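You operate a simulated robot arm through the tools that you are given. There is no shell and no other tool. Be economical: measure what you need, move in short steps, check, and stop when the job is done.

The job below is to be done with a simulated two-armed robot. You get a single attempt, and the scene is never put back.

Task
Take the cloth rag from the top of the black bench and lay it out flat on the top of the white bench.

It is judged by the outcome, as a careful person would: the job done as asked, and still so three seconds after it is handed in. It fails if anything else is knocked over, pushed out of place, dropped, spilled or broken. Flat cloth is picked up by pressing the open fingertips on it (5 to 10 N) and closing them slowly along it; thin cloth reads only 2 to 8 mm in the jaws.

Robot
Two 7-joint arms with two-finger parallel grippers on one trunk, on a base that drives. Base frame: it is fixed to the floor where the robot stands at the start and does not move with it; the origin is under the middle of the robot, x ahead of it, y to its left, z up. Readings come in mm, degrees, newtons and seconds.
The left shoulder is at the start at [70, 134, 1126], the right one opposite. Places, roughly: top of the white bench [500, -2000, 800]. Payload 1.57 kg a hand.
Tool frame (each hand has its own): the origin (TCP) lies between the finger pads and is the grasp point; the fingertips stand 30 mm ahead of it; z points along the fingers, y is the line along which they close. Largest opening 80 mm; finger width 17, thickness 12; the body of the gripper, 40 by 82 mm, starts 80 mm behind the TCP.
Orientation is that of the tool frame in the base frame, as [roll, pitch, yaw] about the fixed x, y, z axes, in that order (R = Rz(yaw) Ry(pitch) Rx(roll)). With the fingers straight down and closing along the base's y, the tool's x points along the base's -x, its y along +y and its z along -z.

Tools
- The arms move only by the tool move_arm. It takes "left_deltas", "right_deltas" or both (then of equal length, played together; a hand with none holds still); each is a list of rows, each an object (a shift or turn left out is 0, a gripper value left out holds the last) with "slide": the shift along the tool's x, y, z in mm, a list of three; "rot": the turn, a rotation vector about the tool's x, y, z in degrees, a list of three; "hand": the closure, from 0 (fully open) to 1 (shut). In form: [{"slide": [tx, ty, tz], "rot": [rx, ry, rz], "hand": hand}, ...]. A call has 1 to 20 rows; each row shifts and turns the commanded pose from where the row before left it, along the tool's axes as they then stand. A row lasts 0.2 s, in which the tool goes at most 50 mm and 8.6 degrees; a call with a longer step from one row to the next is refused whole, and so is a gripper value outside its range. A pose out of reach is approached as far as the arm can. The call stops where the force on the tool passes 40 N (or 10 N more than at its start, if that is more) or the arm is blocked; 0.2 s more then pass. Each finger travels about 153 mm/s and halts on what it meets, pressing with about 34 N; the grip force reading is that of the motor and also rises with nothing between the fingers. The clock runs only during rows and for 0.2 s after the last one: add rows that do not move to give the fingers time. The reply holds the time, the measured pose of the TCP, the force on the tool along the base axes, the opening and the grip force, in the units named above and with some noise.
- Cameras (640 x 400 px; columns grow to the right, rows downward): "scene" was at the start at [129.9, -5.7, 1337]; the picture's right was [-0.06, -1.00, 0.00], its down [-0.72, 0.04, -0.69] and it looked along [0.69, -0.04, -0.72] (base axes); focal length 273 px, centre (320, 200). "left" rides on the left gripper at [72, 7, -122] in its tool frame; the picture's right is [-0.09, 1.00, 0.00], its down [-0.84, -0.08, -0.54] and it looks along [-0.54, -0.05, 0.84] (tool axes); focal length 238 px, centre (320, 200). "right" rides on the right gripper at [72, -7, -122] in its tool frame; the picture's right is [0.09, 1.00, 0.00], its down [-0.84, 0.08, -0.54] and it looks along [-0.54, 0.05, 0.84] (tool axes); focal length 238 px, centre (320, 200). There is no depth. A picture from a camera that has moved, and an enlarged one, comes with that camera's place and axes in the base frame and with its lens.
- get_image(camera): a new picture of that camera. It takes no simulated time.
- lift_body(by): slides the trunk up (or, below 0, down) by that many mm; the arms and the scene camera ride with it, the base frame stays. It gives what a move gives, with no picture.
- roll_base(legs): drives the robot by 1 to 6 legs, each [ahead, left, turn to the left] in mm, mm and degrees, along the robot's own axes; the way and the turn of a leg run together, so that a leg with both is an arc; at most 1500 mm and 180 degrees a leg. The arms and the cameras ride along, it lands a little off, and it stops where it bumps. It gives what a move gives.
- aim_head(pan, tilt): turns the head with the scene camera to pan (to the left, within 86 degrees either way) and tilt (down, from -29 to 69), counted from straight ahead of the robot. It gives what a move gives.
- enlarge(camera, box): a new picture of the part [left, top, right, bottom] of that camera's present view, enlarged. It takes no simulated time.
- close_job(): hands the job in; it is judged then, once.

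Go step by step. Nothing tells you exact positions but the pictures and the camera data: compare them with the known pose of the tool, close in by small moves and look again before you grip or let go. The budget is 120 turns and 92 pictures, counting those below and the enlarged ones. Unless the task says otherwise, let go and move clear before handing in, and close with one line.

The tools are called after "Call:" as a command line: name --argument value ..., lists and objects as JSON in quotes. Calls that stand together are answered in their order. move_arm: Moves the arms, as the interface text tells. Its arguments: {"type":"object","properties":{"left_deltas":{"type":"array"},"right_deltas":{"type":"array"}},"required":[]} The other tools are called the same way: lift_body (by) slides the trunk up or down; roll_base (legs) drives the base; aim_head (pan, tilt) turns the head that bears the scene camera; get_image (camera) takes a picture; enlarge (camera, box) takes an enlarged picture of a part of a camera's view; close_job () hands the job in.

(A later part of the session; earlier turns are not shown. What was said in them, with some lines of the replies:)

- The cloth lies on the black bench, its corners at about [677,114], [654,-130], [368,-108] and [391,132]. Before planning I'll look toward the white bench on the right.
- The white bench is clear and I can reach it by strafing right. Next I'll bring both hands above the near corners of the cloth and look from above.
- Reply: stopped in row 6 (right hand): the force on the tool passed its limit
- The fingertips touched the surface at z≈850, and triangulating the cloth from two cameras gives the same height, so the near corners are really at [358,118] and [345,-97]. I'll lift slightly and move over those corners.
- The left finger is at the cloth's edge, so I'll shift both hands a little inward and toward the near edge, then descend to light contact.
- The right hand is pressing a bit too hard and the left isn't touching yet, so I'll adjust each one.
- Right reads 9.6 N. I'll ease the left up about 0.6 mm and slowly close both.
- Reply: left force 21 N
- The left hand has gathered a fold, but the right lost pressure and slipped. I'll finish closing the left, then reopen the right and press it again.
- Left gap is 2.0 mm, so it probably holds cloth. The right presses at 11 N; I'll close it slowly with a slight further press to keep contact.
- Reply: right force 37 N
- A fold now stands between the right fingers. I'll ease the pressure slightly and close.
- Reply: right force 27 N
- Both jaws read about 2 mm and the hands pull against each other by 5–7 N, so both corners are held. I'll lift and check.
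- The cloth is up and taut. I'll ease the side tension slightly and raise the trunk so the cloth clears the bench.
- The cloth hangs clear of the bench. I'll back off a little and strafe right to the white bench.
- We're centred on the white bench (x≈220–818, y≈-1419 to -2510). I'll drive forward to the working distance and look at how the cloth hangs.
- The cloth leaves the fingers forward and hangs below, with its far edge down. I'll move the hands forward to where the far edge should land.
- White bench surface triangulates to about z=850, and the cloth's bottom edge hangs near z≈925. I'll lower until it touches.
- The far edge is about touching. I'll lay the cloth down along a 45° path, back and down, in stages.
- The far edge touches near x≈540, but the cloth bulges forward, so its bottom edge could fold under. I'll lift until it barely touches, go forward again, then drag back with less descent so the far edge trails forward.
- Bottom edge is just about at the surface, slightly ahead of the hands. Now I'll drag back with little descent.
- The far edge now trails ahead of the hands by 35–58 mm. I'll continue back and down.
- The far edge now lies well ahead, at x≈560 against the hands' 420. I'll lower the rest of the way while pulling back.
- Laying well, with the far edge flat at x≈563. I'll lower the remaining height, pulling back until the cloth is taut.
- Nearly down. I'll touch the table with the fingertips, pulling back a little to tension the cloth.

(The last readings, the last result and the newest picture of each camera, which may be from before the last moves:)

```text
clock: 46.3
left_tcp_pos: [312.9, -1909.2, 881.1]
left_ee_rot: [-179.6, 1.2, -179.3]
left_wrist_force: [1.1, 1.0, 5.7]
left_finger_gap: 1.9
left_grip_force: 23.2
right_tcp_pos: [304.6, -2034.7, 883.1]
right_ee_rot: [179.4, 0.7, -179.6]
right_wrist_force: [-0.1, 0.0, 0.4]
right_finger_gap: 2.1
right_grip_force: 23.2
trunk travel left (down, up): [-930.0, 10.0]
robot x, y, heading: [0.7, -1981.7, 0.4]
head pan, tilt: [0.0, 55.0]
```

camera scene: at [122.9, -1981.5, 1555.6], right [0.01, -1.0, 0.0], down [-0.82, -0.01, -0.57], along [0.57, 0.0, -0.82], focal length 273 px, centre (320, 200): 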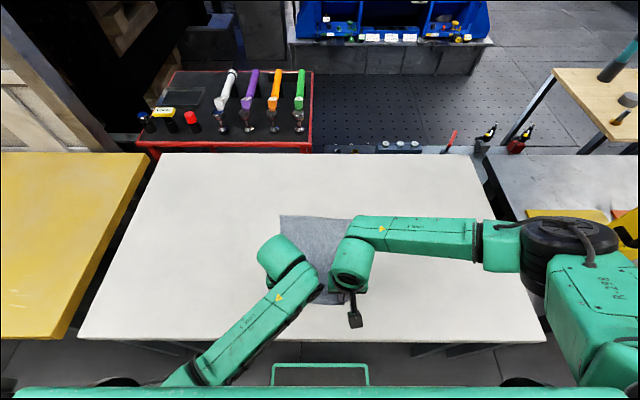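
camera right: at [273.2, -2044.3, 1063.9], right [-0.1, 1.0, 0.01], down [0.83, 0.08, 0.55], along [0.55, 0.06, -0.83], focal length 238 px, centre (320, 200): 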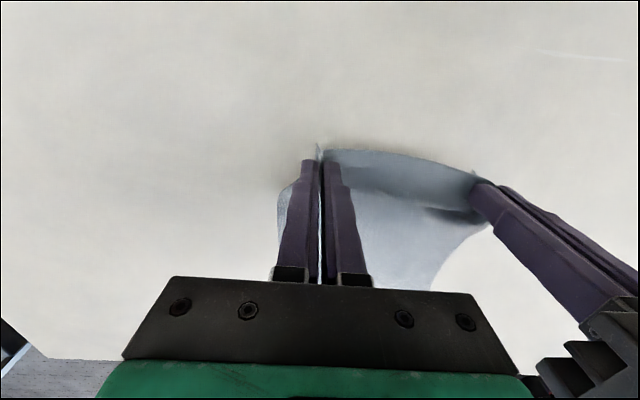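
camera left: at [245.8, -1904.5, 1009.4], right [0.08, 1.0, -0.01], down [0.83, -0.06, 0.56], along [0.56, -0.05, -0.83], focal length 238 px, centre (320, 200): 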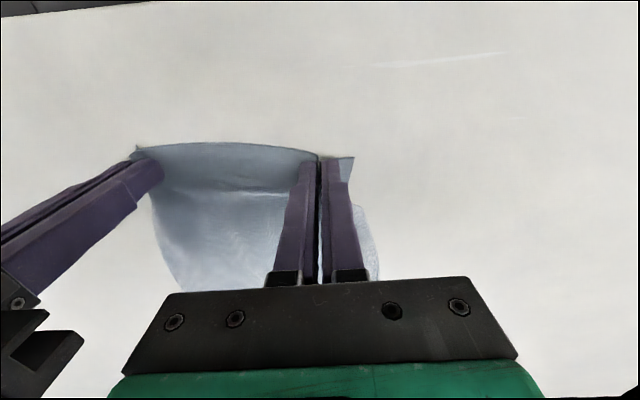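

Left touches at 6 N. I'll bring the right down to contact and then open both slowly while pressing, so the folds spread out.

Call:
move_arm --right_deltas '[{"slide": [0, 0, 1.5]}, {"slide": [0, 0, 0.5]}, {}]'

Call:
move_arm --left_deltas '[{"hand": 0.95}, {"hand": 0.9}, {"hand": 0.86}, {"hand": 0.82}, {"hand": 0.78}, {"hand": 0.74}, {"hand": 0.7}, {"hand": 0.66}, {"hand": 0.62}, {"hand": 0.58}, {"hand": 0.54}, {"hand": 0.5}, {}]' --right_deltas '[{"hand": 0.95}, {"hand": 0.9}, {"hand": 0.86}, {"hand": 0.82}, {"hand": 0.78}, {"hand": 0.74}, {"hand": 0.7}, {"hand": 0.66}, {"hand": 0.62}, {"hand": 0.58}, {"hand": 0.54}, {"hand": 0.5}, {}]'

Call:
get_image --camera "left"

Call:
get_image --camera "right"

```text
clock: 47.1
left_tcp_pos: [312.1, -1910.3, 880.7]
left_ee_rot: [-179.6, 1.1, -179.4]
left_wrist_force: [1.0, -0.2, 5.8]
left_finger_gap: 2.0
left_grip_force: 24.1
right_tcp_pos: [303.9, -2035.0, 881.8]
right_ee_rot: [179.4, 0.8, -179.7]
right_wrist_force: [0.6, -0.1, 8.5]
right_finger_gap: 1.8
right_grip_force: 23.6
trunk travel left (down, up): [-930.0, 10.0]
robot x, y, heading: [2.8, -1980.3, 0.6]
head pan, tilt: [0.0, 55.0]
```

```text
clock: 49.9
left_tcp_pos: [312.2, -1909.5, 882.2]
left_ee_rot: [-179.7, 1.1, -179.4]
left_wrist_force: [-0.7, -1.0, 4.0]
left_finger_gap: 39.4
left_grip_force: 0.0
right_tcp_pos: [302.2, -2034.1, 882.0]
right_ee_rot: [179.4, 0.8, -179.7]
right_wrist_force: [0.3, 3.3, 16.3]
right_finger_gap: 36.6
right_grip_force: 0.1
trunk travel left (down, up): [-930.0, 10.0]
robot x, y, heading: [0.3, -1980.1, 0.4]
head pan, tilt: [0.0, 55.0]
```

```text
56 pictures are left
camera left: at [236.8, -1903.0, 999.7], right [0.08, 1.0, -0.01], down [0.83, -0.06, 0.56], along [0.56, -0.05, -0.83], focal length 238 px, centre (320, 200)
```

left: 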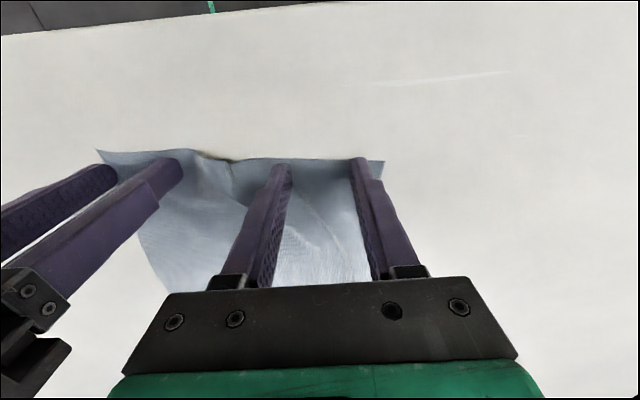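

```text
55 pictures are left
camera right: at [229.6, -2043.8, 1001.5], right [-0.1, 1.0, 0.01], down [0.83, 0.08, 0.55], along [0.55, 0.06, -0.83], focal length 238 px, centre (320, 200)
```

right: 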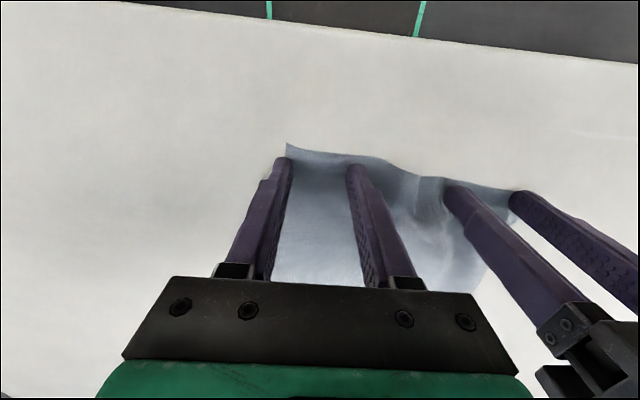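

The folds opened, but slack remains between the hands because they are ~9 mm closer than they were at pick-up. I'll drag them apart under light pressure.

Call:
move_arm --left_deltas '[{"slide": [0, 0, 0.6]}, {"slide": [0, 2, 0]}, {"slide": [0, 2, 0]}, {"slide": [0, 2, 0]}, {"slide": [0, 1, 0]}, {}]' --right_deltas '[{"slide": [0, 0, 0]}, {"slide": [0, -2, 0]}, {"slide": [0, -2, 0]}, {"slide": [0, -2, 0]}, {"slide": [0, -1, 0]}, {}]'

Call:
get_image --camera "left"

Call:
get_image --camera "right"

```text
clock: 51.3
left_tcp_pos: [310.5, -1901.6, 881.6]
left_ee_rot: [-179.6, 1.3, -179.3]
left_wrist_force: [0.8, -1.1, 6.2]
left_finger_gap: 39.0
left_grip_force: 0.1
right_tcp_pos: [301.7, -2040.3, 882.4]
right_ee_rot: [179.5, 0.9, -179.7]
right_wrist_force: [0.5, 5.0, 25.4]
right_finger_gap: 35.8
right_grip_force: 0.0
trunk travel left (down, up): [-930.0, 10.0]
robot x, y, heading: [-0.7, -1980.9, 0.4]
head pan, tilt: [0.0, 55.0]
```

```text
54 pictures are left
camera left: at [235.2, -1896.0, 999.6], right [0.08, 1.0, -0.01], down [0.83, -0.06, 0.56], along [0.56, -0.05, -0.83], focal length 238 px, centre (320, 200)
```

left: 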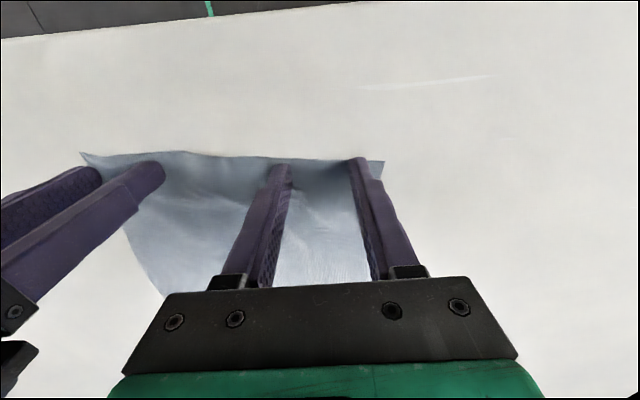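

```text
53 pictures are left
camera right: at [229.0, -2049.7, 1001.3], right [-0.1, 1.0, 0.01], down [0.83, 0.08, 0.56], along [0.55, 0.06, -0.83], focal length 238 px, centre (320, 200)
```

right: 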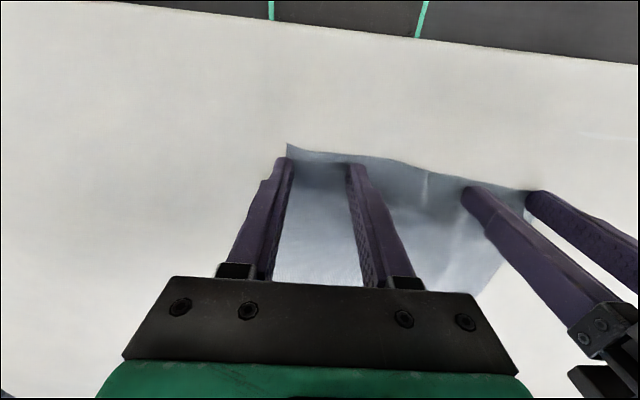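

Much flatter. I'll spread about 3 mm more each side, ease off, then lift straight up and look.

Call:
move_arm --left_deltas '[{"slide": [0, 2, 0]}, {"slide": [0, 1.5, 0]}, {}, {"slide": [0, 0, -3]}, {"slide": [0, 0, -15]}, {"slide": [0, 0, -40]}, {"slide": [0, 0, -40]}, {"slide": [0, 30, -30]}, {"slide": [0, 45, 0]}, {"slide": [0, 45, 0]}, {"slide": [0, 45, 0]}, {}]' --right_deltas '[{"slide": [0, -2, 0]}, {"slide": [0, -1.5, 0]}, {}, {"slide": [0, 0, -3]}, {"slide": [0, 0, -15]}, {"slide": [0, 0, -40]}, {"slide": [0, 0, -40]}, {"slide": [0, -30, -30]}, {"slide": [0, -45, 0]}, {"slide": [0, -45, 0]}, {"slide": [0, -45, 0]}, {}]'

Call:
get_image --camera "scene"

Call:
enlarge --camera "scene" --box '[220, 190, 420, 315]'

```text
clock: 53.9
left_tcp_pos: [304.9, -1706.6, 1010.7]
left_ee_rot: [175.5, 0.4, 179.9]
left_wrist_force: [0.5, -0.6, -0.5]
left_finger_gap: 39.9
left_grip_force: 0.0
right_tcp_pos: [302.5, -2212.4, 1006.4]
right_ee_rot: [179.4, 0.6, -179.7]
right_wrist_force: [-0.4, 0.1, 0.2]
right_finger_gap: 40.2
right_grip_force: 0.0
trunk travel left (down, up): [-930.0, 10.0]
robot x, y, heading: [2.2, -1981.9, 0.4]
head pan, tilt: [0.0, 55.0]
```

```text
52 pictures are left
camera scene: at [122.6, -1981.5, 1555.6], right [0.01, -1.0, 0.0], down [-0.82, -0.01, -0.57], along [0.57, 0.0, -0.82], focal length 273 px, centre (320, 200)
```

scene: 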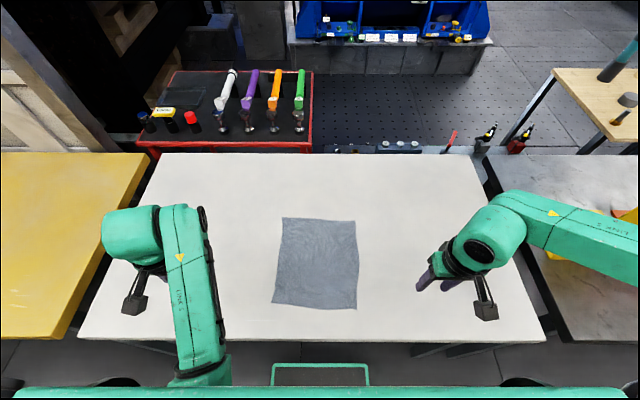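

```text
3.20 times, centred on (320, 252) of scene
camera zoom: at [122.6, -1981.5, 1555.6], right [0.01, -1.0, 0.0], down [-0.82, -0.01, -0.57], along [0.57, 0.0, -0.82], focal length 875 px, centre (320, 32)
```

zoom: 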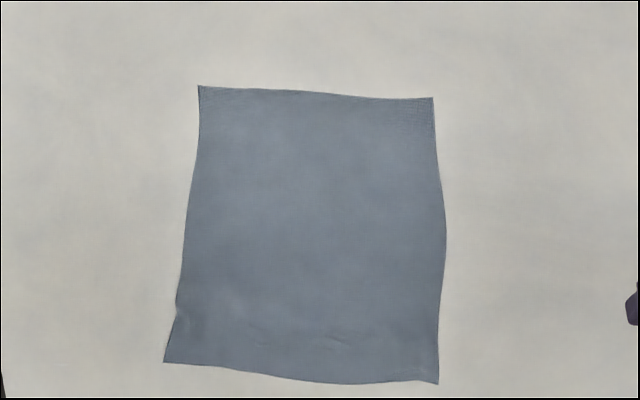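

The cloth lies flat and fully on the white bench, with both hands open and clear.

Call:
close_job

```text
The job is handed in.
```

The rag is off the black bench and spread flat on top of the white bench. Both hands are open and clear, nothing else was disturbed, and the job is handed in.
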